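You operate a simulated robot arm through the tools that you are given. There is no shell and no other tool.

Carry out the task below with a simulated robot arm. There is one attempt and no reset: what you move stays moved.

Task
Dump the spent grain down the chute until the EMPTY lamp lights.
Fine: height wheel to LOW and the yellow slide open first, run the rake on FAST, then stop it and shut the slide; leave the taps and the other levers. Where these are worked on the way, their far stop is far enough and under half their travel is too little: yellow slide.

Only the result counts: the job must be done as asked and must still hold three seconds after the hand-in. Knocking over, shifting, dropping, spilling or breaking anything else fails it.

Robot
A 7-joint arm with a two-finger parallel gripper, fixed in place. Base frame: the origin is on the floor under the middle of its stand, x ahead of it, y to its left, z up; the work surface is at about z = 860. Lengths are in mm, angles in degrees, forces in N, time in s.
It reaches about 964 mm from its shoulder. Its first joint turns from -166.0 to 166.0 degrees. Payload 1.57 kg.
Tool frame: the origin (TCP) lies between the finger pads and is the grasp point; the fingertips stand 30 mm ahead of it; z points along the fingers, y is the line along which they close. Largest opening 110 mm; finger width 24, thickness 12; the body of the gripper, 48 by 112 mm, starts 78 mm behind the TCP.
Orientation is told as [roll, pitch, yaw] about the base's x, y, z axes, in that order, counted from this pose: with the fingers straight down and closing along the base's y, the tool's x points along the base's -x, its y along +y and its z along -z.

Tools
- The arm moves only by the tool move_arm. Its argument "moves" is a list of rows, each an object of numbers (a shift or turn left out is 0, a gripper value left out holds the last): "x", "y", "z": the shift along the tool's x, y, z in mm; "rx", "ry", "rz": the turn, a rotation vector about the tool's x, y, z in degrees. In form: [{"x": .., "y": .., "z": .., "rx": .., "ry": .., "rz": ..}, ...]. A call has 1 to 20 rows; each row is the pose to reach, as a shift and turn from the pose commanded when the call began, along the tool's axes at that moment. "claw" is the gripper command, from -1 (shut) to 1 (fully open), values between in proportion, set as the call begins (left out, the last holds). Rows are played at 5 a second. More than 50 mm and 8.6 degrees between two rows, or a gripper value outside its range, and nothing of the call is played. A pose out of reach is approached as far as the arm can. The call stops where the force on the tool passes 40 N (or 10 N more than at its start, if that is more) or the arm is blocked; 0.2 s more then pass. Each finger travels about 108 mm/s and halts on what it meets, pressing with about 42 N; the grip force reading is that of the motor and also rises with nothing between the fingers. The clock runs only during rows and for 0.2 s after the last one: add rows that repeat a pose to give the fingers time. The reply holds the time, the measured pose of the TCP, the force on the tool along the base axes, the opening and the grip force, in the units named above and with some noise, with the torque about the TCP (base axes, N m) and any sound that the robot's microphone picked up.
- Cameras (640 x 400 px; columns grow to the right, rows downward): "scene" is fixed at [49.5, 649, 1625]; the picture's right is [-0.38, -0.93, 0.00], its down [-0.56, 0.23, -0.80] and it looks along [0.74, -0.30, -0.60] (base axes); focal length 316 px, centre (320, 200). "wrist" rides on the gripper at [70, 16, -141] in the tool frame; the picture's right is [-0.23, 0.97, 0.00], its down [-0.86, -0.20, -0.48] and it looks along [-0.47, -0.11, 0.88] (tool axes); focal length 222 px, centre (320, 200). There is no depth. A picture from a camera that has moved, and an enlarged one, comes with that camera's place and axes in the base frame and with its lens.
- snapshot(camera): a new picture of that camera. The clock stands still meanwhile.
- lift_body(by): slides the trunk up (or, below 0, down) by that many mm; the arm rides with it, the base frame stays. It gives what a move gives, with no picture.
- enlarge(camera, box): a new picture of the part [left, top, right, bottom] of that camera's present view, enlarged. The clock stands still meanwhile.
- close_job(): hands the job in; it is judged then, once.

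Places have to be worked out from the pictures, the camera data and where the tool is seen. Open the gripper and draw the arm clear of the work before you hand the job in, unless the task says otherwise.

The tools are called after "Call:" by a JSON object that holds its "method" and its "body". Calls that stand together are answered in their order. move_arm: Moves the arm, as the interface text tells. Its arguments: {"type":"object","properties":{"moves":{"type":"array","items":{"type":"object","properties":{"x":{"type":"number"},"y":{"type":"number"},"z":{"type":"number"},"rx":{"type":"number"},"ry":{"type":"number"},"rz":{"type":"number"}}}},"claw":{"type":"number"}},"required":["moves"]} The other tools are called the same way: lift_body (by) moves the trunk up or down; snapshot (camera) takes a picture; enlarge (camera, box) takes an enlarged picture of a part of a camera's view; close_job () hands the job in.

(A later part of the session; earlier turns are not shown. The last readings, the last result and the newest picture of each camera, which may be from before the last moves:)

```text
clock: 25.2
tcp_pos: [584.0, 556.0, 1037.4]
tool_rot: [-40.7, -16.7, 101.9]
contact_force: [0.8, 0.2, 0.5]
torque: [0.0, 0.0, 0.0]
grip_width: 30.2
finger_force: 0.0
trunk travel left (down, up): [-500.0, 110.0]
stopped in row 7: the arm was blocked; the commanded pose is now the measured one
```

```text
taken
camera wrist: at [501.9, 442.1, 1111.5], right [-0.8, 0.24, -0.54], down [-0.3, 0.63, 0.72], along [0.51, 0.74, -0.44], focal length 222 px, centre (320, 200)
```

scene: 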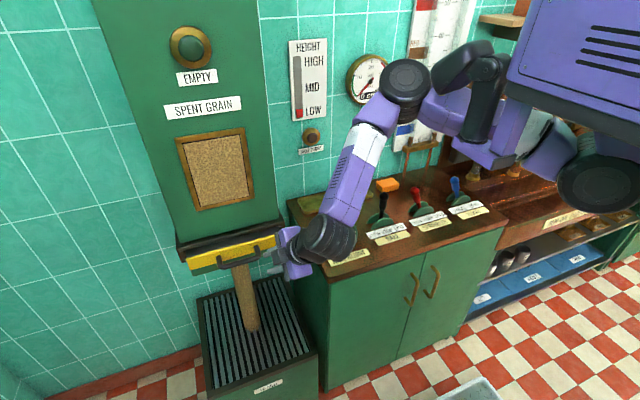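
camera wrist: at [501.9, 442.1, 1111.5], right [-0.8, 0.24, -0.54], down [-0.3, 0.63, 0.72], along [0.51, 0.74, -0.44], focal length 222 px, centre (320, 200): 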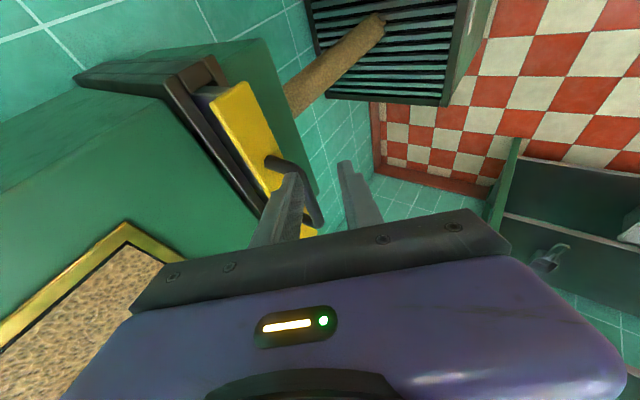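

Blocked again while moving up in free space, which fits the elbow touching the head from below. I raise the trunk 110 mm so the hand works lower relative to the shoulder and head.

Call:
{"method": "lift_body", "body": {"by": 110}}

Call:
{"method": "snapshot", "body": {"camera": "scene"}}

```text
clock: 26.6
tcp_pos: [585.1, 556.0, 1148.6]
tool_rot: [-40.7, -16.7, 101.8]
contact_force: [0.2, -0.5, 0.6]
torque: [0.04, 0.0, 0.02]
grip_width: 30.0
finger_force: 0.0
trunk travel left (down, up): [-610.0, 0.0]
```

```text
taken
```

scene: 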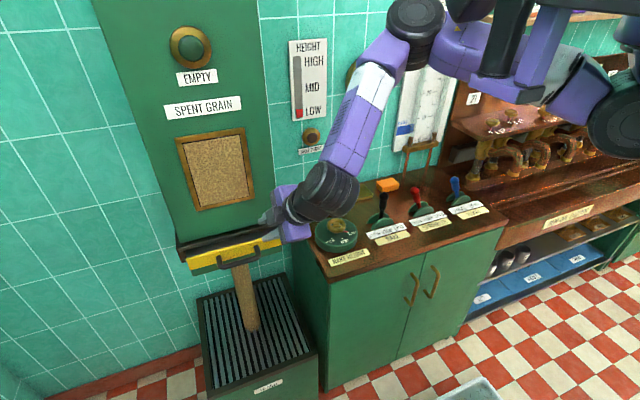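

Now I re-aim the fingers along about (0.25,0.75,-0.61), closing mostly along x, and go to a standoff ~100 mm short of the bar.

Call:
{"method": "move_arm", "body": {"moves": [{"x": 5.9, "y": 4.4, "z": 13.5, "rx": -2.43, "ry": -4.66, "rz": 1.34}, {"x": 11.8, "y": 8.8, "z": 27, "rx": -4.86, "ry": -9.32, "rz": 2.68}, {"x": 17.7, "y": 13.2, "z": 40.5, "rx": -7.29, "ry": -13.97, "rz": 4.02}, {"x": 23.7, "y": 17.7, "z": 54, "rx": -9.72, "ry": -18.63, "rz": 5.36}, {"x": 29.6, "y": 22.1, "z": 67.5, "rx": -12.15, "ry": -23.29, "rz": 6.7}, {"x": 35.5, "y": 26.5, "z": 81, "rx": -14.58, "ry": -27.95, "rz": 8.04}, {"x": 35.5, "y": 26.5, "z": 81, "rx": -14.58, "ry": -27.95, "rz": 8.04}]}}

Call:
{"method": "snapshot", "body": {"camera": "scene"}}

Call:
{"method": "snapshot", "body": {"camera": "wrist"}}

```text
clock: 28.2
tcp_pos: [622.8, 551.6, 1066.3]
tool_rot: [-32.4, -44.2, 113.8]
contact_force: [-0.5, 0.5, 0.1]
torque: [-0.02, 0.0, 0.01]
grip_width: 30.0
finger_force: 0.1
trunk travel left (down, up): [-610.0, 0.0]
```

```text
taken
```

scene: 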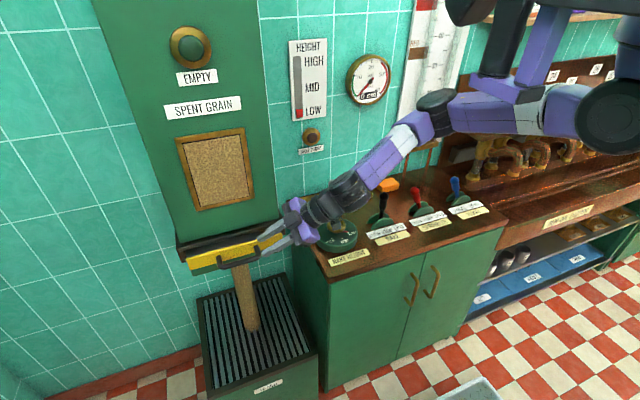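

```text
taken
camera wrist: at [592.7, 400.0, 1098.7], right [-0.96, 0.15, -0.22], down [-0.18, 0.2, 0.96], along [0.19, 0.97, -0.17], focal length 222 px, centre (320, 200)
```

wrist: 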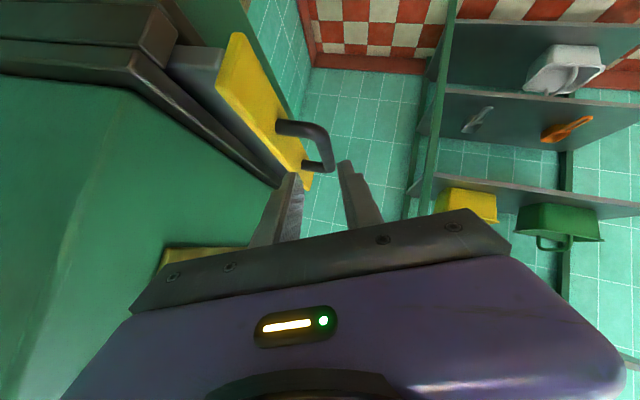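

The arm is now well clear of its mast. I enlarge the wrist view to line up with the bar.

Call:
{"method": "enlarge", "body": {"camera": "wrist", "box": [224, 80, 416, 200]}}

Call:
{"method": "enlarge", "body": {"camera": "scene", "box": [170, 190, 330, 290]}}

```text
3.33 times, centred on (320, 140) of wrist
camera zoom: at [592.7, 400.0, 1098.7], right [-0.96, 0.15, -0.22], down [-0.18, 0.2, 0.96], along [0.19, 0.97, -0.17], focal length 740 px, centre (320, 400)
```

zoom: 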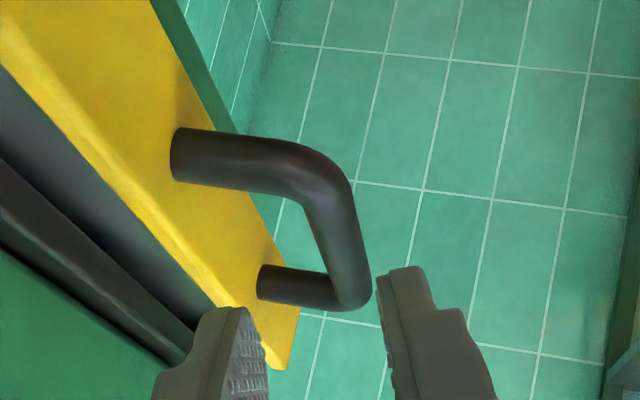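

```text
4.00 times, centred on (250, 240) of scene
camera zoom: at [49.5, 649.0, 1625.0], right [-0.38, -0.93, 0.0], down [-0.56, 0.23, -0.8], along [0.74, -0.3, -0.6], focal length 1263 px, centre (600, 40)
```

zoom: 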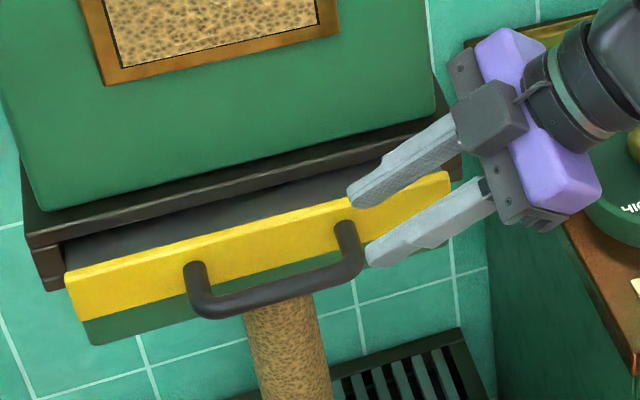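

The bar is about 5 mm toward +tool y and ~104 mm ahead. I correct and advance 60 mm, then recheck.

Call:
{"method": "move_arm", "body": {"moves": [{"y": 5}, {"y": 5, "z": 20}, {"y": 5, "z": 40}, {"y": 5, "z": 60}, {"y": 5, "z": 60}]}}

Call:
{"method": "enlarge", "body": {"camera": "wrist", "box": [224, 100, 416, 220]}}

Call:
{"method": "enlarge", "body": {"camera": "scene", "box": [170, 190, 330, 290]}}

```text
clock: 29.4
tcp_pos: [630.7, 595.5, 1028.8]
tool_rot: [-32.4, -44.1, 113.6]
contact_force: [-0.2, -0.1, -0.5]
torque: [0.01, -0.01, 0.02]
grip_width: 30.0
finger_force: 0.0
trunk travel left (down, up): [-610.0, 0.0]
```

```text
3.33 times, centred on (320, 160) of wrist
camera zoom: at [599.8, 444.0, 1060.5], right [-0.96, 0.15, -0.22], down [-0.18, 0.2, 0.96], along [0.19, 0.97, -0.17], focal length 740 px, centre (320, 333)
```

zoom: 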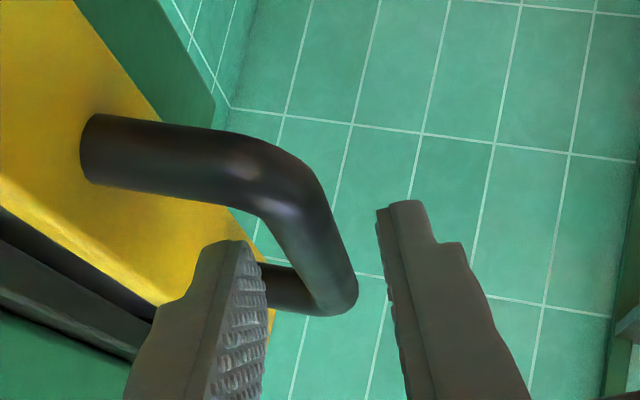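

```text
4.00 times, centred on (250, 240) of scene
camera zoom: at [49.5, 649.0, 1625.0], right [-0.38, -0.93, 0.0], down [-0.56, 0.23, -0.8], along [0.74, -0.3, -0.6], focal length 1263 px, centre (600, 40)
```

zoom: 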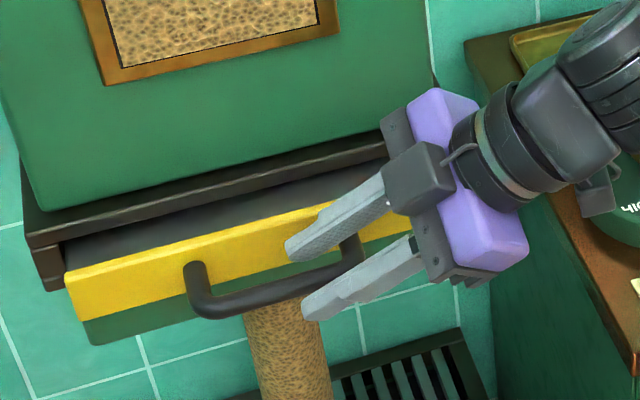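

Bar now appears ~3.5 mm to the -tool-y side; I correct and advance the last 32 mm, then close.

Call:
{"method": "move_arm", "body": {"moves": [{"y": -3.5}, {"y": -3.5, "z": 11}, {"y": -3.5, "z": 22}, {"y": -3.5, "z": 32}, {"y": -3.5, "z": 32}]}}

Call:
{"method": "enlarge", "body": {"camera": "wrist", "box": [224, 100, 416, 220]}}

Call:
{"method": "enlarge", "body": {"camera": "scene", "box": [170, 190, 330, 290]}}

```text
clock: 30.6
tcp_pos: [643.3, 621.3, 1012.6]
tool_rot: [-32.3, -44.2, 113.7]
contact_force: [0.8, 0.5, 0.3]
torque: [-0.05, -0.04, 0.01]
grip_width: 30.2
finger_force: 0.1
trunk travel left (down, up): [-610.0, 0.0]
```

```text
3.33 times, centred on (320, 160) of wrist
camera zoom: at [612.4, 469.4, 1043.3], right [-0.96, 0.15, -0.22], down [-0.18, 0.2, 0.96], along [0.19, 0.97, -0.17], focal length 740 px, centre (320, 333)
```

zoom: 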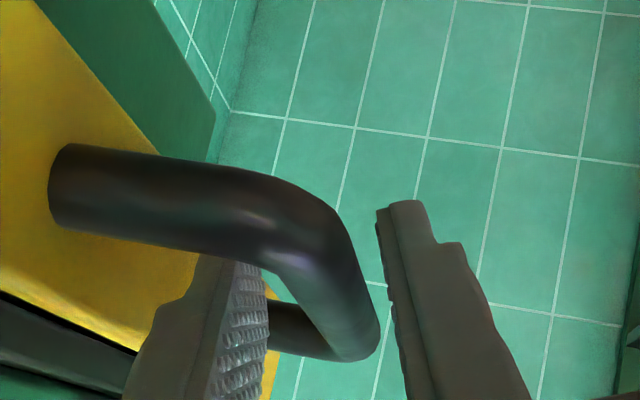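

```text
4.00 times, centred on (250, 240) of scene
camera zoom: at [49.5, 649.0, 1625.0], right [-0.38, -0.93, 0.0], down [-0.56, 0.23, -0.8], along [0.74, -0.3, -0.6], focal length 1263 px, centre (600, 40)
```

zoom: 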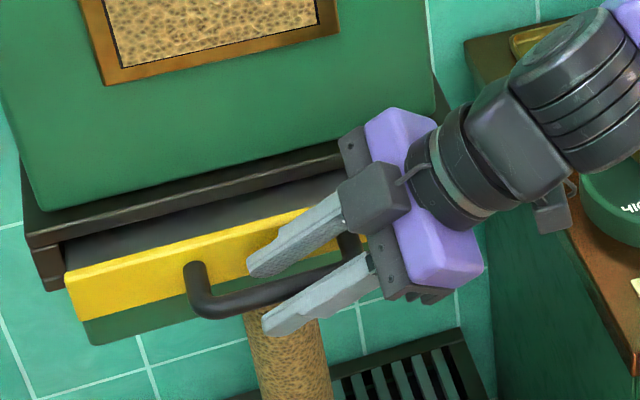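

The bar lies between the two pads in both views. I close the gripper.

Call:
{"method": "move_arm", "body": {"moves": [{"z": 0}, {"z": 0}, {"z": 0}, {"z": 0}], "claw": -1}}

```text
clock: 31.6
tcp_pos: [643.5, 621.3, 1010.6]
tool_rot: [-32.4, -44.1, 113.8]
contact_force: [-3.1, -0.7, -9.0]
torque: [0.09, 0.1, 1.31]
grip_width: 15.0
finger_force: 31.0
trunk travel left (down, up): [-610.0, 0.0]
```

Gripped at 15 mm. I pull along base -x in moderate steps and check.

Call:
{"method": "move_arm", "body": {"moves": [{"x": -1.1, "y": 3.7, "z": -1.0}, {"x": -2.8, "y": 9.3, "z": -2.5}, {"x": -4.6, "y": 14.8, "z": -4.0}, {"x": -6.3, "y": 20.4, "z": -5.5}, {"x": -8, "y": 25.9, "z": -7.0}, {"x": -9.7, "y": 31.5, "z": -8.5}, {"x": -11.4, "y": 37, "z": -10}]}}

Call:
{"method": "enlarge", "body": {"camera": "scene", "box": [170, 190, 330, 290]}}

```text
clock: 33.2
tcp_pos: [611.3, 620.5, 1010.7]
tool_rot: [-32.3, -43.9, 113.6]
contact_force: [2.4, -15.5, -5.0]
torque: [-0.78, -0.01, 0.8]
grip_width: 15.6
finger_force: 31.3
out of reach, approached as far as the arm can: row 7
trunk travel left (down, up): [-610.0, 0.0]
```

```text
4.00 times, centred on (250, 240) of scene
camera zoom: at [49.5, 649.0, 1625.0], right [-0.38, -0.93, 0.0], down [-0.56, 0.23, -0.8], along [0.74, -0.3, -0.6], focal length 1263 px, centre (600, 40)
```

zoom: 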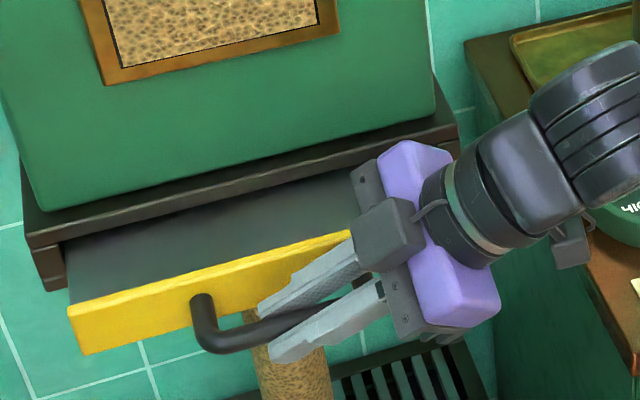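

The slide is now about 48 mm out, but the solver reports a joint/reach limit at this hand attitude. I look at the arm's posture.

Call:
{"method": "snapshot", "body": {"camera": "scene"}}

Call:
{"method": "snapshot", "body": {"camera": "wrist"}}

```text
taken
```

scene: 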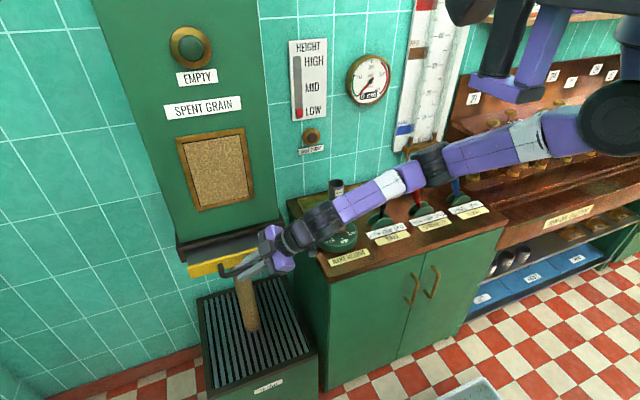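

```text
taken
camera wrist: at [579.8, 469.4, 1042.9], right [-0.96, 0.15, -0.22], down [-0.18, 0.2, 0.96], along [0.19, 0.97, -0.17], focal length 222 px, centre (320, 200)
```

wrist: 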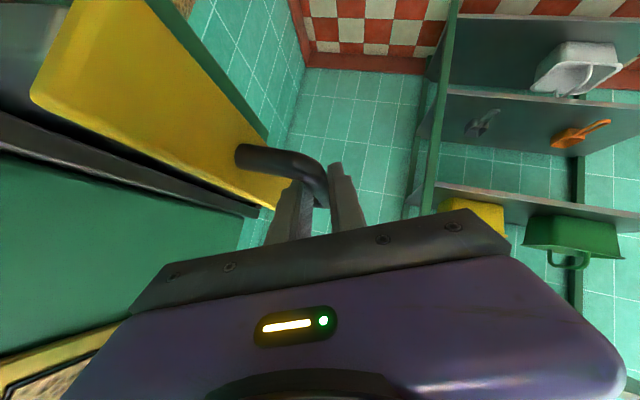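

The arm isn't extended, so the limit is likely the wrist hyper-extending. I pivot the hand about the closing axis (ry +20°, about the bar) to point the fingers more downward, keeping the grip.

Call:
{"method": "move_arm", "body": {"moves": [{"x": -1.0, "z": 0.1, "ry": 5}, {"x": -2.1, "z": 0.2, "ry": 10}, {"x": -3.1, "z": 0.4, "ry": 15}, {"x": -4.1, "z": 0.7, "ry": 20}, {"x": -4.1, "z": 0.7, "ry": 20}]}}

Call:
{"method": "snapshot", "body": {"camera": "scene"}}

```text
clock: 34.4
tcp_pos: [607.6, 626.7, 1015.8]
tool_rot: [-25.4, -26.6, 102.0]
contact_force: [-3.8, 6.4, 0.1]
torque: [0.31, 0.16, 1.08]
grip_width: 14.8
finger_force: 30.9
trunk travel left (down, up): [-610.0, 0.0]
```

```text
taken
```

scene: 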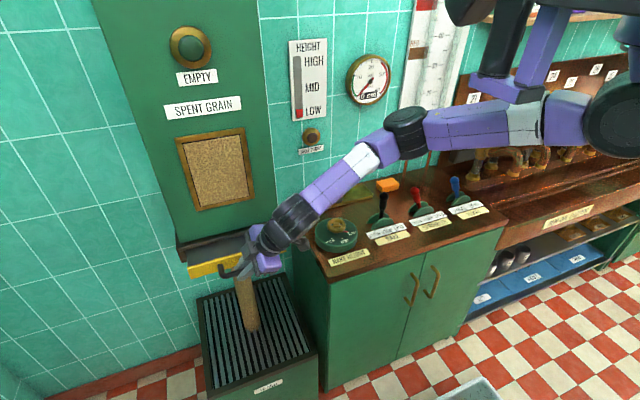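

The pivot worked with low forces. I continue pulling along -x another 45 mm.

Call:
{"method": "move_arm", "body": {"moves": [{"x": -0.7, "y": 3.7, "z": -1.3}, {"x": -1.9, "y": 9.2, "z": -3.4}, {"x": -3.2, "y": 15.7, "z": -5.7}, {"x": -4.5, "y": 22.2, "z": -8.0}, {"x": -5.8, "y": 28.6, "z": -10.4}, {"x": -7.1, "y": 35.1, "z": -12.7}, {"x": -8.4, "y": 41.6, "z": -15.1}]}}

Call:
{"method": "snapshot", "body": {"camera": "scene"}}

Call:
{"method": "enlarge", "body": {"camera": "scene", "box": [170, 190, 330, 290]}}

```text
clock: 36.0
tcp_pos: [563.8, 626.5, 1014.9]
tool_rot: [-25.5, -26.7, 101.9]
contact_force: [2.6, 9.4, 27.5]
torque: [-0.49, -0.2, 0.68]
grip_width: 14.8
finger_force: 31.1
trunk travel left (down, up): [-610.0, 0.0]
```

```text
taken
```

scene: 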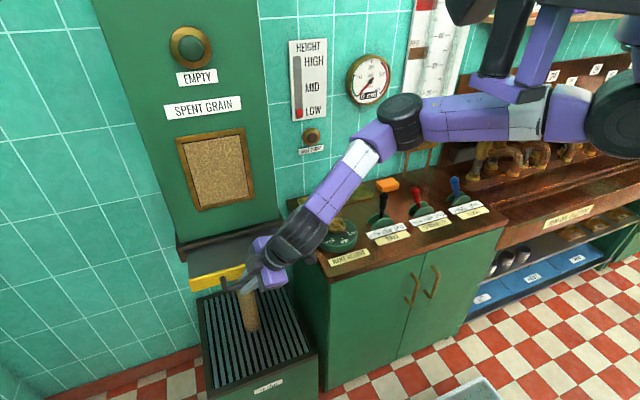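

```text
4.00 times, centred on (250, 240) of scene
camera zoom: at [49.5, 649.0, 1625.0], right [-0.38, -0.93, 0.0], down [-0.56, 0.23, -0.8], along [0.74, -0.3, -0.6], focal length 1263 px, centre (600, 40)
```

zoom: 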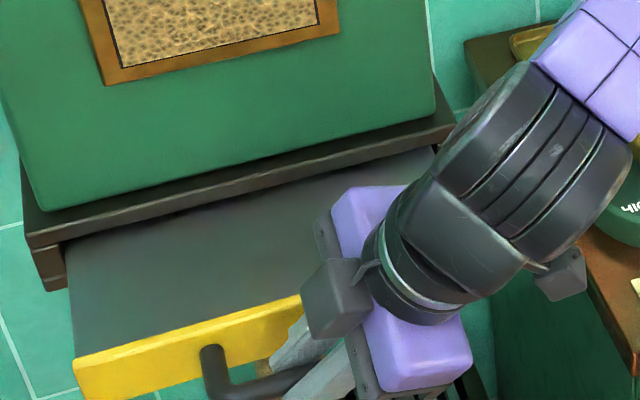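

The slide is now ~95 mm out and still moving; a 27 N vertical load has built up, so I ease up 2 mm while pulling further toward the stop.

Call:
{"method": "move_arm", "body": {"moves": [{"x": -0.9, "y": -0.8, "z": -1.6}, {"x": -2.0, "y": 4.7, "z": -3.6}, {"x": -3.3, "y": 11.2, "z": -6.0}, {"x": -4.6, "y": 17.7, "z": -8.3}, {"x": -5.9, "y": 24.2, "z": -10.7}, {"x": -7.2, "y": 30.6, "z": -13.0}, {"x": -8.5, "y": 37.1, "z": -15.4}]}}

Call:
{"method": "snapshot", "body": {"camera": "scene"}}

```text
clock: 37.6
tcp_pos: [533.0, 625.9, 1016.4]
tool_rot: [-26.0, -26.4, 101.6]
contact_force: [33.9, 22.1, -2.4]
torque: [-0.17, -0.27, 0.79]
grip_width: 15.3
finger_force: 31.2
trunk travel left (down, up): [-610.0, 0.0]
```

```text
taken
```

scene: 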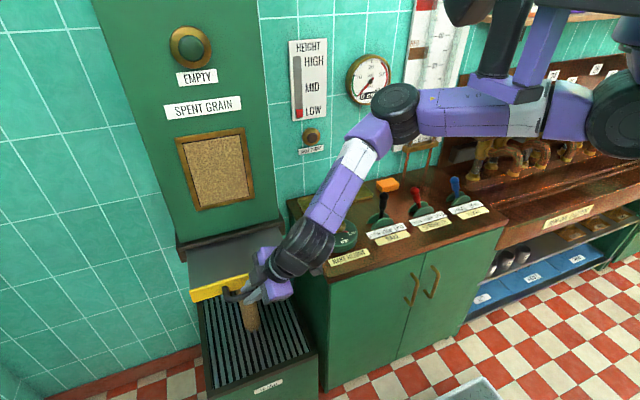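

There is now a firm +34 N x reaction after ~126 mm of travel, i.e. the slide's far stop. I relax, open the fingers and back out along the finger direction.

Call:
{"method": "move_arm", "body": {"moves": [{"x": 0.9, "y": -4.6, "z": 1.7}, {"x": 0.9, "y": -4.6, "z": 1.7}]}}

Call:
{"method": "move_arm", "body": {"moves": [{"z": 0}, {"z": 0}, {"z": -10}, {"z": -30}, {"z": -55}, {"z": -80}, {"z": -100}], "claw": -0.4545}}

Call:
{"method": "snapshot", "body": {"camera": "scene"}}

Call:
{"method": "snapshot", "body": {"camera": "wrist"}}

```text
clock: 38.2
tcp_pos: [532.2, 625.2, 1014.8]
tool_rot: [-25.7, -26.4, 101.7]
contact_force: [28.1, -1.1, 10.3]
torque: [-0.51, -0.32, 0.55]
grip_width: 14.8
finger_force: 30.6
trunk travel left (down, up): [-610.0, 0.0]
```

```text
clock: 39.8
tcp_pos: [494.2, 577.5, 1096.3]
tool_rot: [-25.4, -26.6, 101.8]
contact_force: [-0.5, -0.4, -0.4]
torque: [0.0, 0.02, 0.01]
grip_width: 30.2
finger_force: 0.0
trunk travel left (down, up): [-610.0, 0.0]
```

```text
taken
```

scene: 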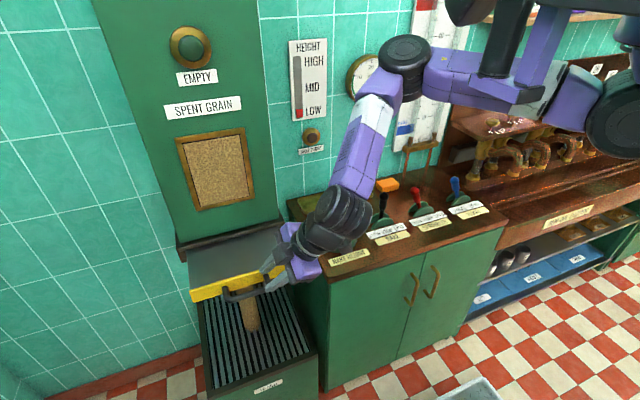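

```text
taken
camera wrist: at [444.9, 448.9, 1174.9], right [-0.94, 0.2, -0.27], down [-0.13, 0.52, 0.85], along [0.31, 0.83, -0.46], focal length 222 px, centre (320, 200)
```

wrist: 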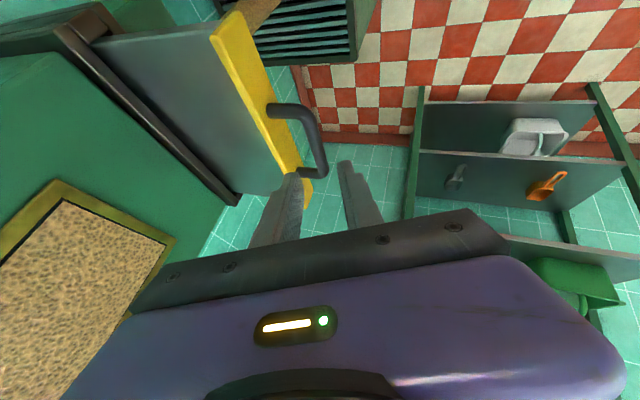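

The slide is fully out. Now I swing away to a fingers-down pose near (560,420,1220) on the way to the rake lever.

Call:
{"method": "move_arm", "body": {"moves": [{"x": 13.5, "y": -15.5, "z": -22.1, "rx": -2.02, "ry": 4.84, "rz": 4.95}, {"x": 27, "y": -31, "z": -44.1, "rx": -4.03, "ry": 9.68, "rz": 9.91}, {"x": 40.5, "y": -46.5, "z": -66.2, "rx": -6.05, "ry": 14.52, "rz": 14.86}, {"x": 54, "y": -62, "z": -88.3, "rx": -8.07, "ry": 19.36, "rz": 19.82}, {"x": 67.5, "y": -77.5, "z": -110.4, "rx": -10.09, "ry": 24.2, "rz": 24.77}, {"x": 81, "y": -93, "z": -132.4, "rx": -12.1, "ry": 29.04, "rz": 29.73}, {"x": 94.5, "y": -108.5, "z": -154.5, "rx": -14.12, "ry": 33.88, "rz": 34.68}, {"x": 94.5, "y": -108.5, "z": -154.5, "rx": -14.12, "ry": 33.88, "rz": 34.68}]}}

Call:
{"method": "snapshot", "body": {"camera": "scene"}}

```text
clock: 41.6
tcp_pos: [558.8, 418.7, 1223.0]
tool_rot: [-0.2, 0.1, 59.8]
contact_force: [-0.2, -1.1, 0.4]
torque: [-0.03, 0.04, 0.03]
grip_width: 30.2
finger_force: 0.0
trunk travel left (down, up): [-610.0, 0.0]
```

```text
taken
```

scene: 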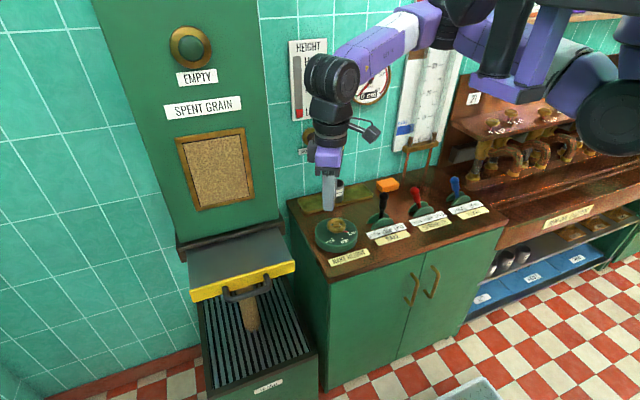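

Slide is fully open in view, and the taps are untouched. Now I move over the rake lever, turning to yaw 0 at about (767,120,1130).

Call:
{"method": "move_arm", "body": {"moves": [{"x": 17.2, "y": -36.6, "z": 10.3, "rz": 6.67}, {"x": 34.4, "y": -73.2, "z": 20.7, "rz": 13.33}, {"x": 51.6, "y": -109.9, "z": 31, "rz": 20}, {"x": 68.8, "y": -146.5, "z": 41.3, "rz": 26.67}, {"x": 86, "y": -183.1, "z": 51.7, "rz": 33.33}, {"x": 103.3, "y": -219.7, "z": 62, "rz": 40}, {"x": 120.5, "y": -256.4, "z": 72.3, "rz": 46.67}, {"x": 137.7, "y": -293, "z": 82.7, "rz": 53.33}, {"x": 154.9, "y": -329.6, "z": 93, "rz": 60}, {"x": 154.9, "y": -329.6, "z": 93, "rz": 60}]}}

Call:
{"method": "snapshot", "body": {"camera": "wrist"}}

Call:
{"method": "snapshot", "body": {"camera": "scene"}}

```text
clock: 43.8
tcp_pos: [768.8, 117.9, 1124.5]
tool_rot: [0.0, -0.1, -0.1]
contact_force: [0.0, 0.0, -0.3]
torque: [0.01, -0.01, 0.0]
grip_width: 29.9
finger_force: 0.0
trunk travel left (down, up): [-610.0, 0.0]
```

```text
taken
camera wrist: at [698.4, 135.3, 1267.2], right [0.23, 0.97, 0.0], down [0.85, -0.2, 0.48], along [0.47, -0.11, -0.88], focal length 222 px, centre (320, 200)
```

wrist: 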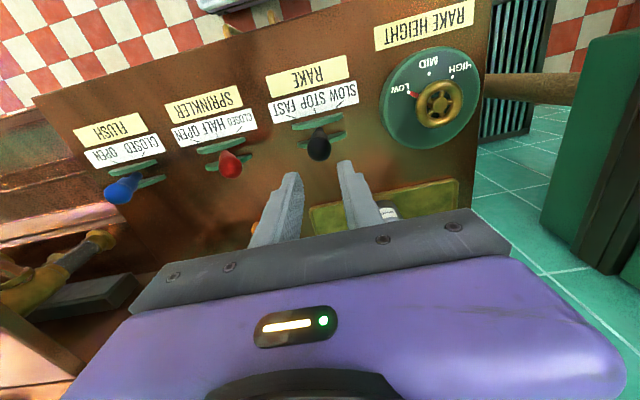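

```text
taken
```

scene: 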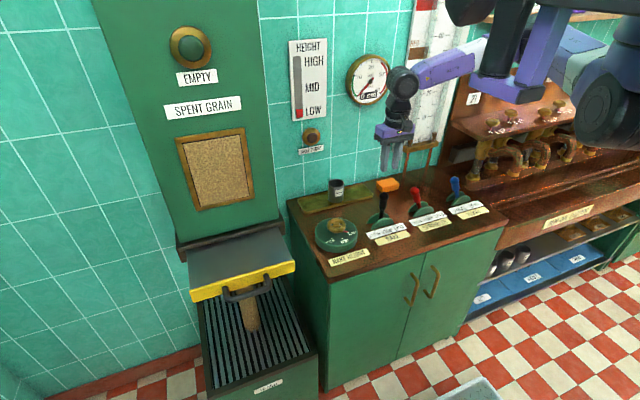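

Now I enlarge the lever area to see its tick marks, tilt and knob location.

Call:
{"method": "enlarge", "body": {"camera": "wrist", "box": [224, 60, 416, 180]}}

Call:
{"method": "enlarge", "body": {"camera": "scene", "box": [350, 165, 478, 245]}}

```text
3.33 times, centred on (320, 120) of wrist
camera zoom: at [698.4, 135.3, 1267.2], right [0.23, 0.97, 0.0], down [0.85, -0.2, 0.48], along [0.47, -0.11, -0.88], focal length 740 px, centre (320, 467)
```

zoom: 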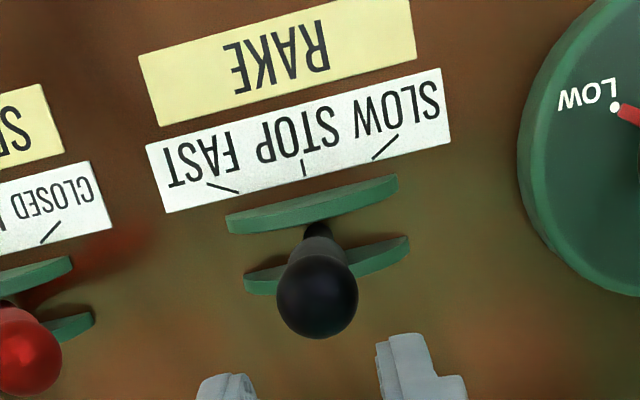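

```text
5.00 times, centred on (414, 205) of scene
camera zoom: at [49.5, 649.0, 1625.0], right [-0.38, -0.93, 0.0], down [-0.56, 0.23, -0.8], along [0.74, -0.3, -0.6], focal length 1578 px, centre (-150, 175)
```

zoom: 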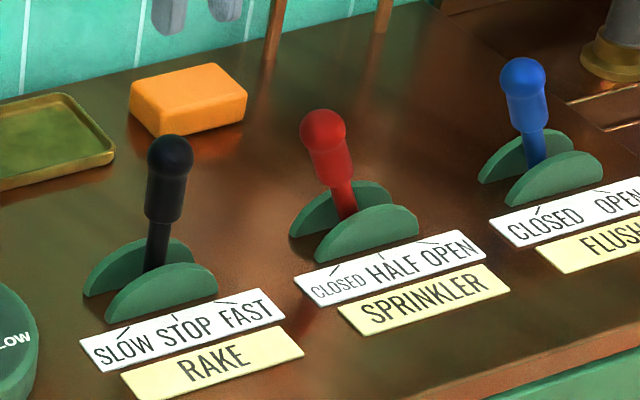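

The black lever is upright (STOP); the neighbouring closed levers show ~28° throw. Knob centre is about (774,117,987), ~31 mm wide. I open to 60 mm and descend partway to verify alignment.

Call:
{"method": "move_arm", "body": {"moves": [{"x": -5, "y": -1, "z": 20}, {"x": -5, "y": -1, "z": 50}, {"x": -5, "y": -1, "z": 80}, {"x": -5, "y": -1, "z": 80}], "claw": 0.0909}}

Call:
{"method": "enlarge", "body": {"camera": "wrist", "box": [224, 80, 416, 200]}}

Call:
{"method": "enlarge", "body": {"camera": "scene", "box": [330, 125, 490, 225]}}

```text
clock: 44.8
tcp_pos: [773.9, 120.2, 1046.7]
tool_rot: [-0.1, -0.2, -0.1]
contact_force: [-0.2, 0.1, -0.4]
torque: [-0.01, -0.01, -0.02]
grip_width: 60.0
finger_force: 0.1
trunk travel left (down, up): [-610.0, 0.0]
```

```text
3.33 times, centred on (320, 140) of wrist
camera zoom: at [703.0, 137.1, 1189.0], right [0.23, 0.97, 0.0], down [0.85, -0.2, 0.48], along [0.47, -0.11, -0.88], focal length 740 px, centre (320, 400)
```

zoom: 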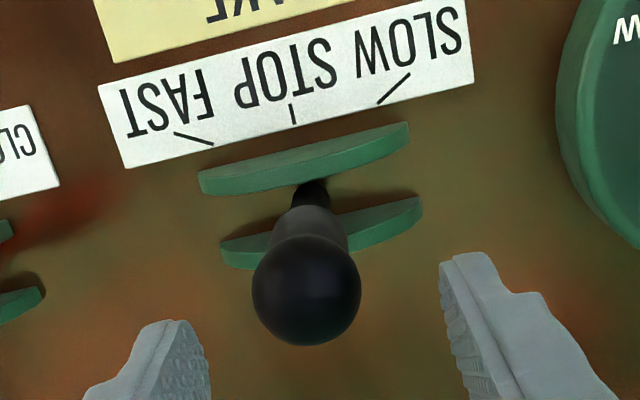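

```text
4.00 times, centred on (410, 175) of scene
camera zoom: at [49.5, 649.0, 1625.0], right [-0.38, -0.93, 0.0], down [-0.56, 0.23, -0.8], along [0.74, -0.3, -0.6], focal length 1263 px, centre (-40, 300)
```

zoom: 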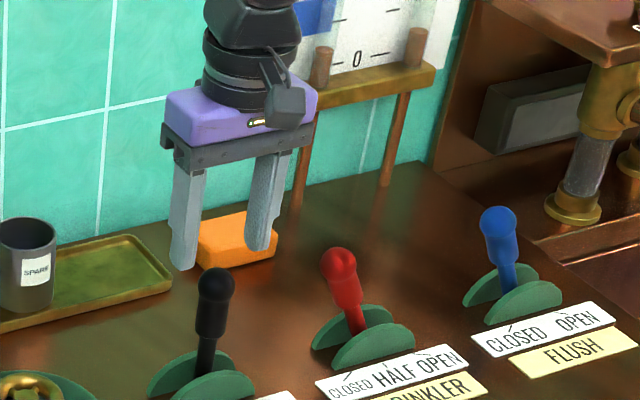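

The knob is about 4 mm to -y of centre. I correct and descend 58 mm so the pads straddle it.

Call:
{"method": "move_arm", "body": {"moves": [{"x": -1.5, "y": -4, "z": 5}, {"x": -1.5, "y": -4, "z": 25}, {"x": -1.5, "y": -4, "z": 45}, {"x": -1.5, "y": -4, "z": 60}, {"x": -1.5, "y": -4, "z": 60}]}}

Call:
{"method": "enlarge", "body": {"camera": "wrist", "box": [224, 80, 416, 200]}}

Call:
{"method": "enlarge", "body": {"camera": "scene", "box": [330, 125, 490, 225]}}

```text
clock: 46.0
tcp_pos: [776.0, 115.6, 989.7]
tool_rot: [-0.1, -0.1, -0.1]
contact_force: [-0.2, -0.8, -0.4]
torque: [0.0, -0.01, 0.02]
grip_width: 59.9
finger_force: 0.1
trunk travel left (down, up): [-610.0, 0.0]
```

```text
3.33 times, centred on (320, 140) of wrist
camera zoom: at [705.3, 131.8, 1131.5], right [0.23, 0.97, 0.0], down [0.85, -0.2, 0.48], along [0.47, -0.11, -0.88], focal length 740 px, centre (320, 400)
```

zoom: 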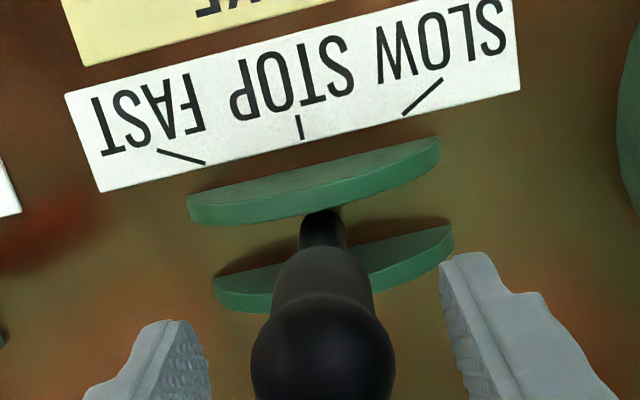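

```text
4.00 times, centred on (410, 175) of scene
camera zoom: at [49.5, 649.0, 1625.0], right [-0.38, -0.93, 0.0], down [-0.56, 0.23, -0.8], along [0.74, -0.3, -0.6], focal length 1263 px, centre (-40, 300)
```

zoom: 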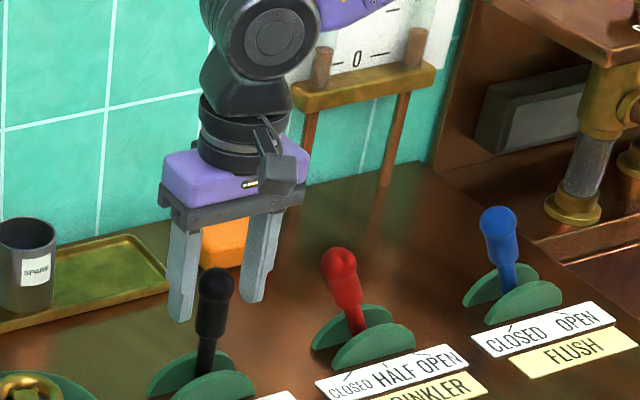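

Knob is centred between the pads. I close on it.

Call:
{"method": "move_arm", "body": {"moves": [{"z": 0}, {"z": 0}, {"z": 0}, {"z": 0}], "claw": -1}}

```text
clock: 47.0
tcp_pos: [776.1, 115.3, 989.5]
tool_rot: [0.0, -0.1, -0.2]
contact_force: [0.2, 2.2, -1.7]
torque: [0.23, -0.07, 0.02]
grip_width: 28.6
finger_force: 38.1
trunk travel left (down, up): [-610.0, 0.0]
```

Gripped at 28.6 mm. I swing the lever toward FAST (-y) along an arc of ~120 mm radius, tilting the hand by half the angle, up to 28°.

Call:
{"method": "move_arm", "body": {"moves": [{"y": -5.2, "z": 0.1, "rx": -1.2}, {"y": -10.5, "z": 0.5, "rx": -2.5}, {"y": -20.8, "z": 1.8, "rx": -5}, {"y": -31.1, "z": 4.1, "rx": -7.5}, {"y": -41, "z": 7.2, "rx": -10}, {"y": -50.7, "z": 11.2, "rx": -12.5}, {"y": -56.3, "z": 14, "rx": -14}]}}

Call:
{"method": "snapshot", "body": {"camera": "scene"}}

Call:
{"method": "enlarge", "body": {"camera": "scene", "box": [330, 125, 490, 225]}}

Call:
{"method": "snapshot", "body": {"camera": "wrist"}}

```text
clock: 48.7
tcp_pos: [775.3, 64.3, 978.0]
tool_rot: [14.5, -0.3, 0.0]
contact_force: [-5.3, 0.0, 17.6]
torque: [1.1, 0.94, 0.3]
grip_width: 33.9
finger_force: 42.1
trunk travel left (down, up): [-610.0, 0.0]
stopped in row 7: the force on the tool passed its limit at 42 N (the readings are from after the stop); the commanded pose is now the measured one
```

```text
taken
```

scene: 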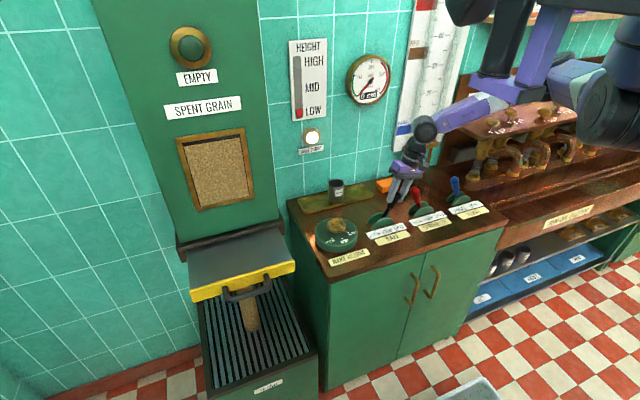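

```text
4.00 times, centred on (410, 175) of scene
camera zoom: at [49.5, 649.0, 1625.0], right [-0.38, -0.93, 0.0], down [-0.56, 0.23, -0.8], along [0.74, -0.3, -0.6], focal length 1263 px, centre (-40, 300)
```

zoom: 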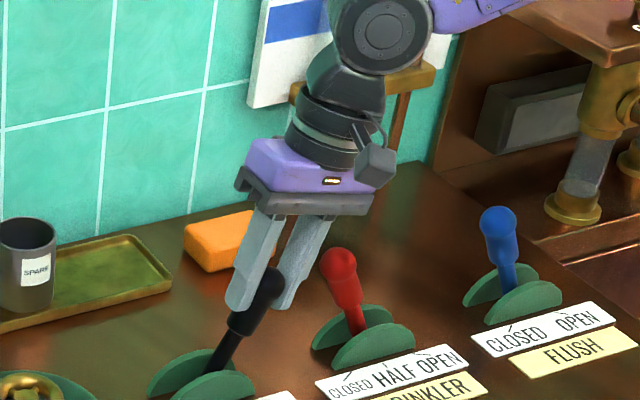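

```text
taken
camera wrist: at [704.8, 45.2, 1119.1], right [0.23, 0.94, 0.24], down [0.85, -0.31, 0.42], along [0.47, 0.11, -0.88], focal length 222 px, centre (320, 200)
```

wrist: 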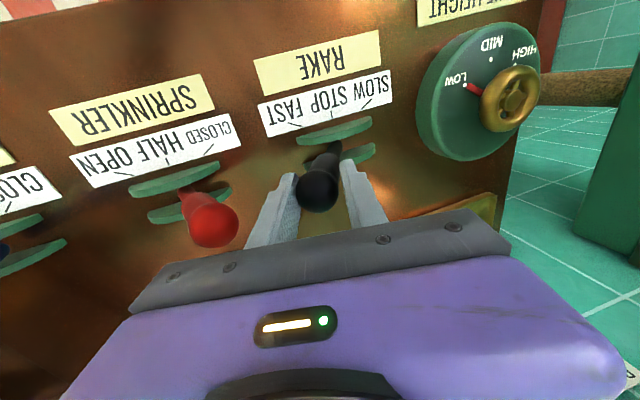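

The RAKE TURNS lamp is lit and the lever hit its end. I check the gauges and lamp closely.

Call:
{"method": "enlarge", "body": {"camera": "scene", "box": [280, 30, 408, 160]}}

Call:
{"method": "enlarge", "body": {"camera": "wrist", "box": [224, 80, 416, 200]}}

```text
3.08 times, centred on (344, 95) of scene
camera zoom: at [49.5, 649.0, 1625.0], right [-0.38, -0.93, 0.0], down [-0.56, 0.23, -0.8], along [0.74, -0.3, -0.6], focal length 971 px, centre (246, 523)
```

zoom: 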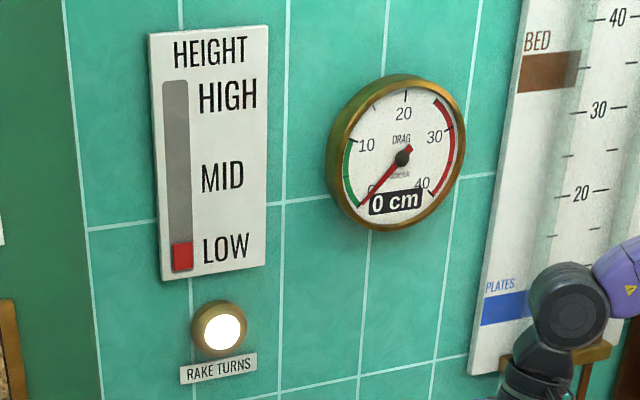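

```text
3.33 times, centred on (320, 140) of wrist
camera zoom: at [704.8, 45.2, 1119.1], right [0.23, 0.94, 0.24], down [0.85, -0.31, 0.42], along [0.47, 0.11, -0.88], focal length 740 px, centre (320, 400)
```

zoom: 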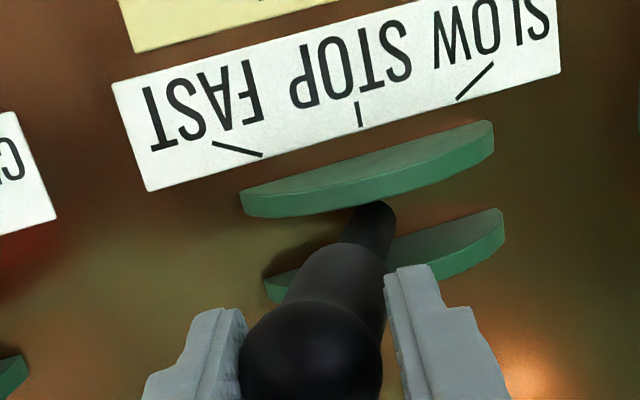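

RAKE TURNS is lit with HEIGHT at LOW. I nudge the lever gently a little further along its arc to confirm it is at the FAST end stop.

Call:
{"method": "move_arm", "body": {"moves": [{"y": -1.5, "z": 0.3}, {"y": -3, "z": 0.6}, {"y": -4.5, "z": 0.9}]}}

Call:
{"method": "snapshot", "body": {"camera": "scene"}}

```text
clock: 49.5
tcp_pos: [774.7, 65.7, 976.9]
tool_rot: [15.0, -0.2, 0.2]
contact_force: [-6.9, -0.7, 21.6]
torque: [1.24, 1.11, 0.46]
grip_width: 33.7
finger_force: 41.6
trunk travel left (down, up): [-610.0, 0.0]
stopped in row 3: the force on the tool passed its limit at 42 N (the readings are from after the stop); the commanded pose is now the measured one
```

```text
taken
```

scene: 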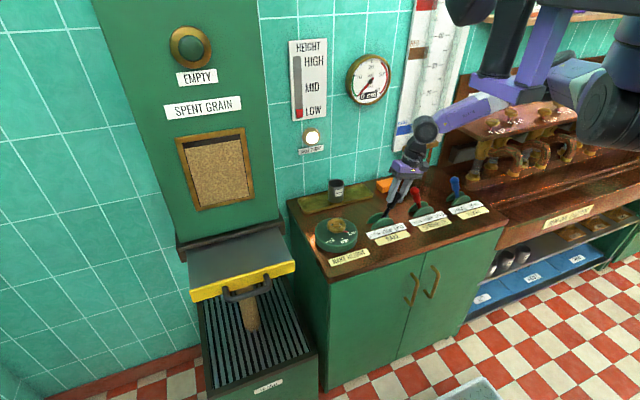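

The lever is at its stop and the grain level is already dropping in the window. I hold here and let it run.

Call:
{"method": "move_arm", "body": {"moves": [{"z": 0}, {"z": 0}, {"z": 0}, {"z": 0}, {"z": 0}, {"z": 0}, {"z": 0}, {"z": 0}, {"z": 0}, {"z": 0}]}}

Call:
{"method": "snapshot", "body": {"camera": "scene"}}

```text
clock: 51.7
tcp_pos: [775.2, 64.5, 977.5]
tool_rot: [14.7, -0.3, 0.2]
contact_force: [-11.8, 5.8, 30.3]
torque: [1.5, 0.16, 0.04]
grip_width: 33.7
finger_force: 41.5
trunk travel left (down, up): [-610.0, 0.0]
```

```text
taken
```

scene: 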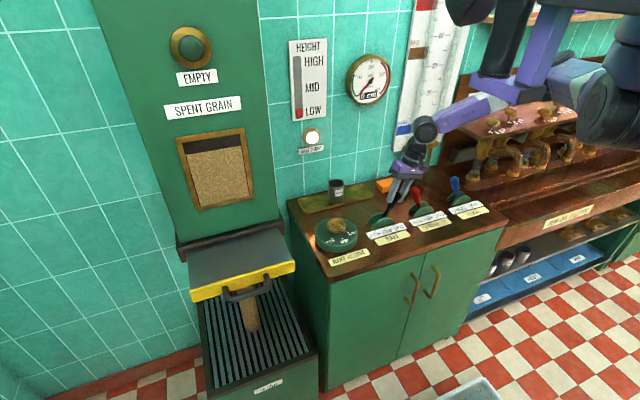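

Level is falling steadily (about 20% gone). I hold longer, easing the vertical load slightly.

Call:
{"method": "move_arm", "body": {"moves": [{"z": -0.5}, {"z": -1}, {"z": -1}, {"z": -1}, {"z": -1}, {"z": -1}, {"z": -1}, {"z": -1}, {"z": -1}, {"z": -1}, {"z": -1}, {"z": -1}, {"z": -1}, {"z": -1}, {"z": -1}, {"z": -1}, {"z": -1}, {"z": -1}, {"z": -1}, {"z": -1}]}}

Call:
{"method": "snapshot", "body": {"camera": "scene"}}

```text
clock: 55.9
tcp_pos: [774.3, 63.3, 977.6]
tool_rot: [14.6, -0.3, 0.1]
contact_force: [-19.2, 9.0, 5.6]
torque: [1.4, 0.29, 0.11]
grip_width: 33.9
finger_force: 41.3
trunk travel left (down, up): [-610.0, 0.0]
```

```text
taken
```

scene: 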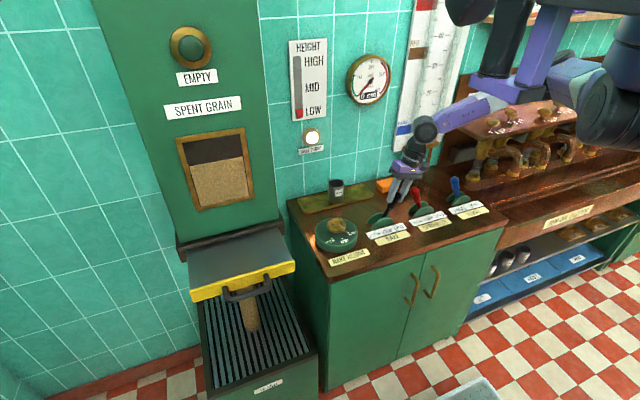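

About 40% is gone after ~7 s, so roughly 10–11 s remain. I keep holding.

Call:
{"method": "move_arm", "body": {"moves": [{"z": 0}, {"z": 0}, {"z": 0}, {"z": 0}, {"z": 0}, {"z": 0}, {"z": 0}, {"z": 0}, {"z": 0}, {"z": 0}, {"z": 0}, {"z": 0}, {"z": 0}, {"z": 0}, {"z": 0}, {"z": 0}, {"z": 0}, {"z": 0}, {"z": 0}, {"z": 0}]}}

Call:
{"method": "snapshot", "body": {"camera": "scene"}}

```text
clock: 60.1
tcp_pos: [774.8, 64.2, 976.8]
tool_rot: [14.7, -0.4, 0.2]
contact_force: [-17.6, 10.1, 4.2]
torque: [1.45, 0.31, 0.14]
grip_width: 33.5
finger_force: 41.7
trunk travel left (down, up): [-610.0, 0.0]
```

```text
taken
```

scene: 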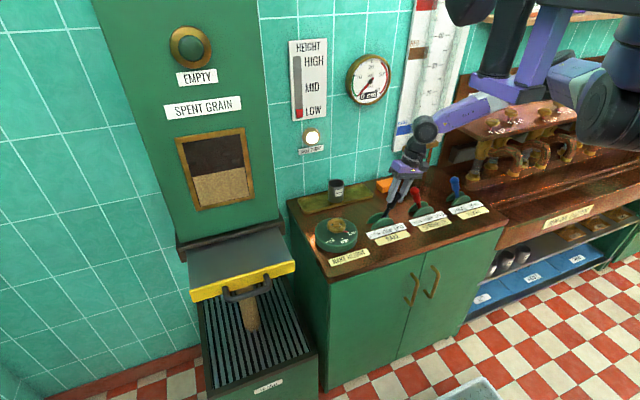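

More than half has gone. I hold for another 4 s.

Call:
{"method": "move_arm", "body": {"moves": [{"z": 0}, {"z": 0}, {"z": 0}, {"z": 0}, {"z": 0}, {"z": 0}, {"z": 0}, {"z": 0}, {"z": 0}, {"z": 0}, {"z": 0}, {"z": 0}, {"z": 0}, {"z": 0}, {"z": 0}, {"z": 0}, {"z": 0}, {"z": 0}, {"z": 0}, {"z": 0}]}}

Call:
{"method": "snapshot", "body": {"camera": "scene"}}

```text
clock: 64.3
tcp_pos: [774.6, 64.5, 977.8]
tool_rot: [14.7, -0.3, 0.1]
contact_force: [-14.9, 8.8, 7.0]
torque: [1.4, 0.3, 0.09]
grip_width: 33.4
finger_force: 41.9
trunk travel left (down, up): [-610.0, 0.0]
```

```text
taken
```

scene: 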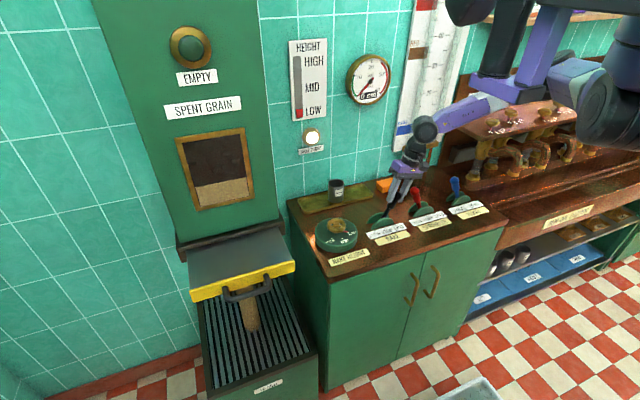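

About a third remains; EMPTY is still dark. I hold another 4 s.

Call:
{"method": "move_arm", "body": {"moves": [{"z": 0}, {"z": 0}, {"z": 0}, {"z": 0}, {"z": 0}, {"z": 0}, {"z": 0}, {"z": 0}, {"z": 0}, {"z": 0}, {"z": 0}, {"z": 0}, {"z": 0}, {"z": 0}, {"z": 0}, {"z": 0}, {"z": 0}, {"z": 0}, {"z": 0}, {"z": 0}]}}

Call:
{"method": "snapshot", "body": {"camera": "scene"}}

```text
clock: 68.5
tcp_pos: [777.2, 64.0, 976.9]
tool_rot: [14.7, -0.4, 0.1]
contact_force: [-12.1, 9.4, 10.3]
torque: [1.41, 0.24, 0.11]
grip_width: 33.7
finger_force: 41.6
trunk travel left (down, up): [-610.0, 0.0]
```

```text
taken
```

scene: 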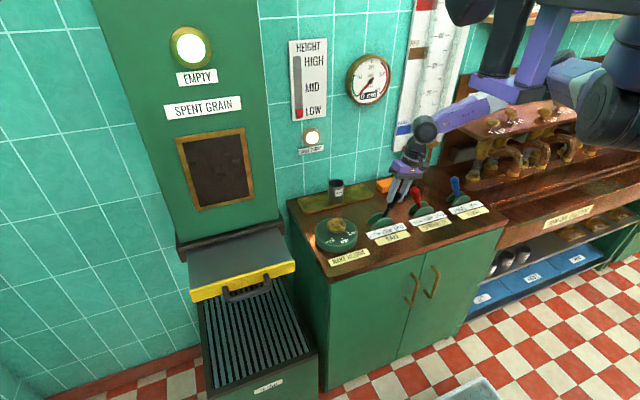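

The EMPTY lamp is lit and the window is empty. I bring the lever back along the same arc to upright (STOP).

Call:
{"method": "move_arm", "body": {"moves": [{"y": 5.5, "z": -0.8, "rx": 1.5}, {"y": 11.3, "z": -1.6, "rx": 3.1}, {"y": 21.6, "z": -2.1, "rx": 6}, {"y": 32.2, "z": -1.7, "rx": 8.9}, {"y": 42.5, "z": -0.3, "rx": 11.8}, {"y": 48.7, "z": 0.9, "rx": 13.5}, {"y": 52.7, "z": 1.9, "rx": 14.7}, {"y": 52.7, "z": 1.9, "rx": 14.7}]}}

Call:
{"method": "snapshot", "body": {"camera": "scene"}}

Call:
{"method": "enlarge", "body": {"camera": "scene", "box": [330, 155, 490, 255]}}

Call:
{"method": "enlarge", "body": {"camera": "wrist", "box": [224, 80, 416, 200]}}

```text
clock: 70.3
tcp_pos: [776.1, 115.1, 988.3]
tool_rot: [-0.1, -0.4, 0.1]
contact_force: [9.7, 0.8, 7.2]
torque: [0.08, 0.0, -0.05]
grip_width: 28.6
finger_force: 38.8
trunk travel left (down, up): [-610.0, 0.0]
```

```text
taken
```

scene: 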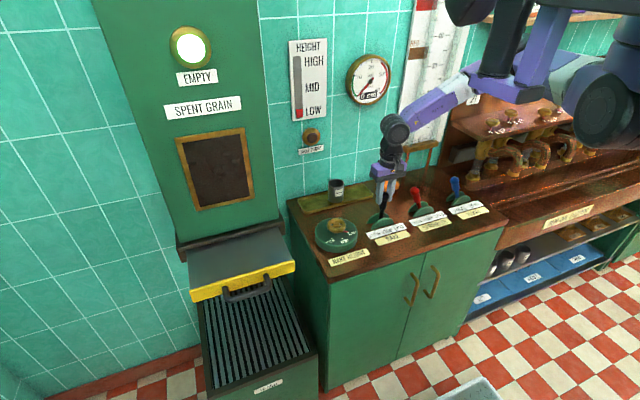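

```text
4.00 times, centred on (410, 205) of scene
camera zoom: at [49.5, 649.0, 1625.0], right [-0.38, -0.93, 0.0], down [-0.56, 0.23, -0.8], along [0.74, -0.3, -0.6], focal length 1263 px, centre (-40, 180)
```

zoom: 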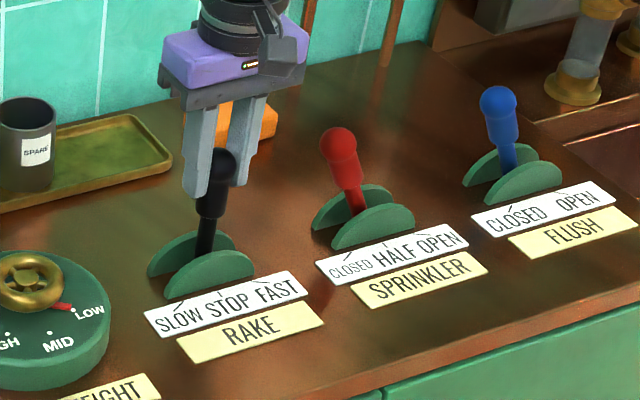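

```text
3.33 times, centred on (320, 140) of wrist
camera zoom: at [705.1, 131.6, 1130.6], right [0.23, 0.97, 0.0], down [0.85, -0.2, 0.48], along [0.47, -0.11, -0.87], focal length 740 px, centre (320, 400)
```

zoom: 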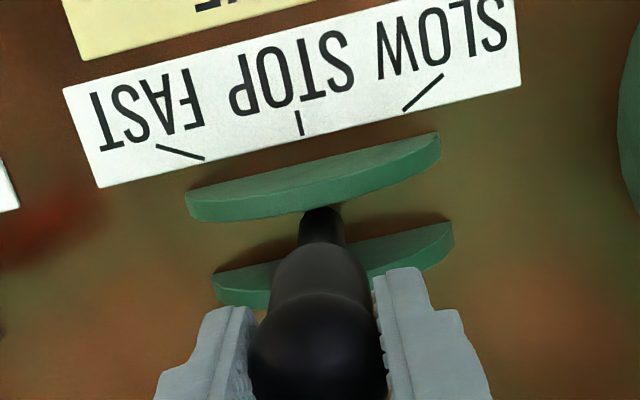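

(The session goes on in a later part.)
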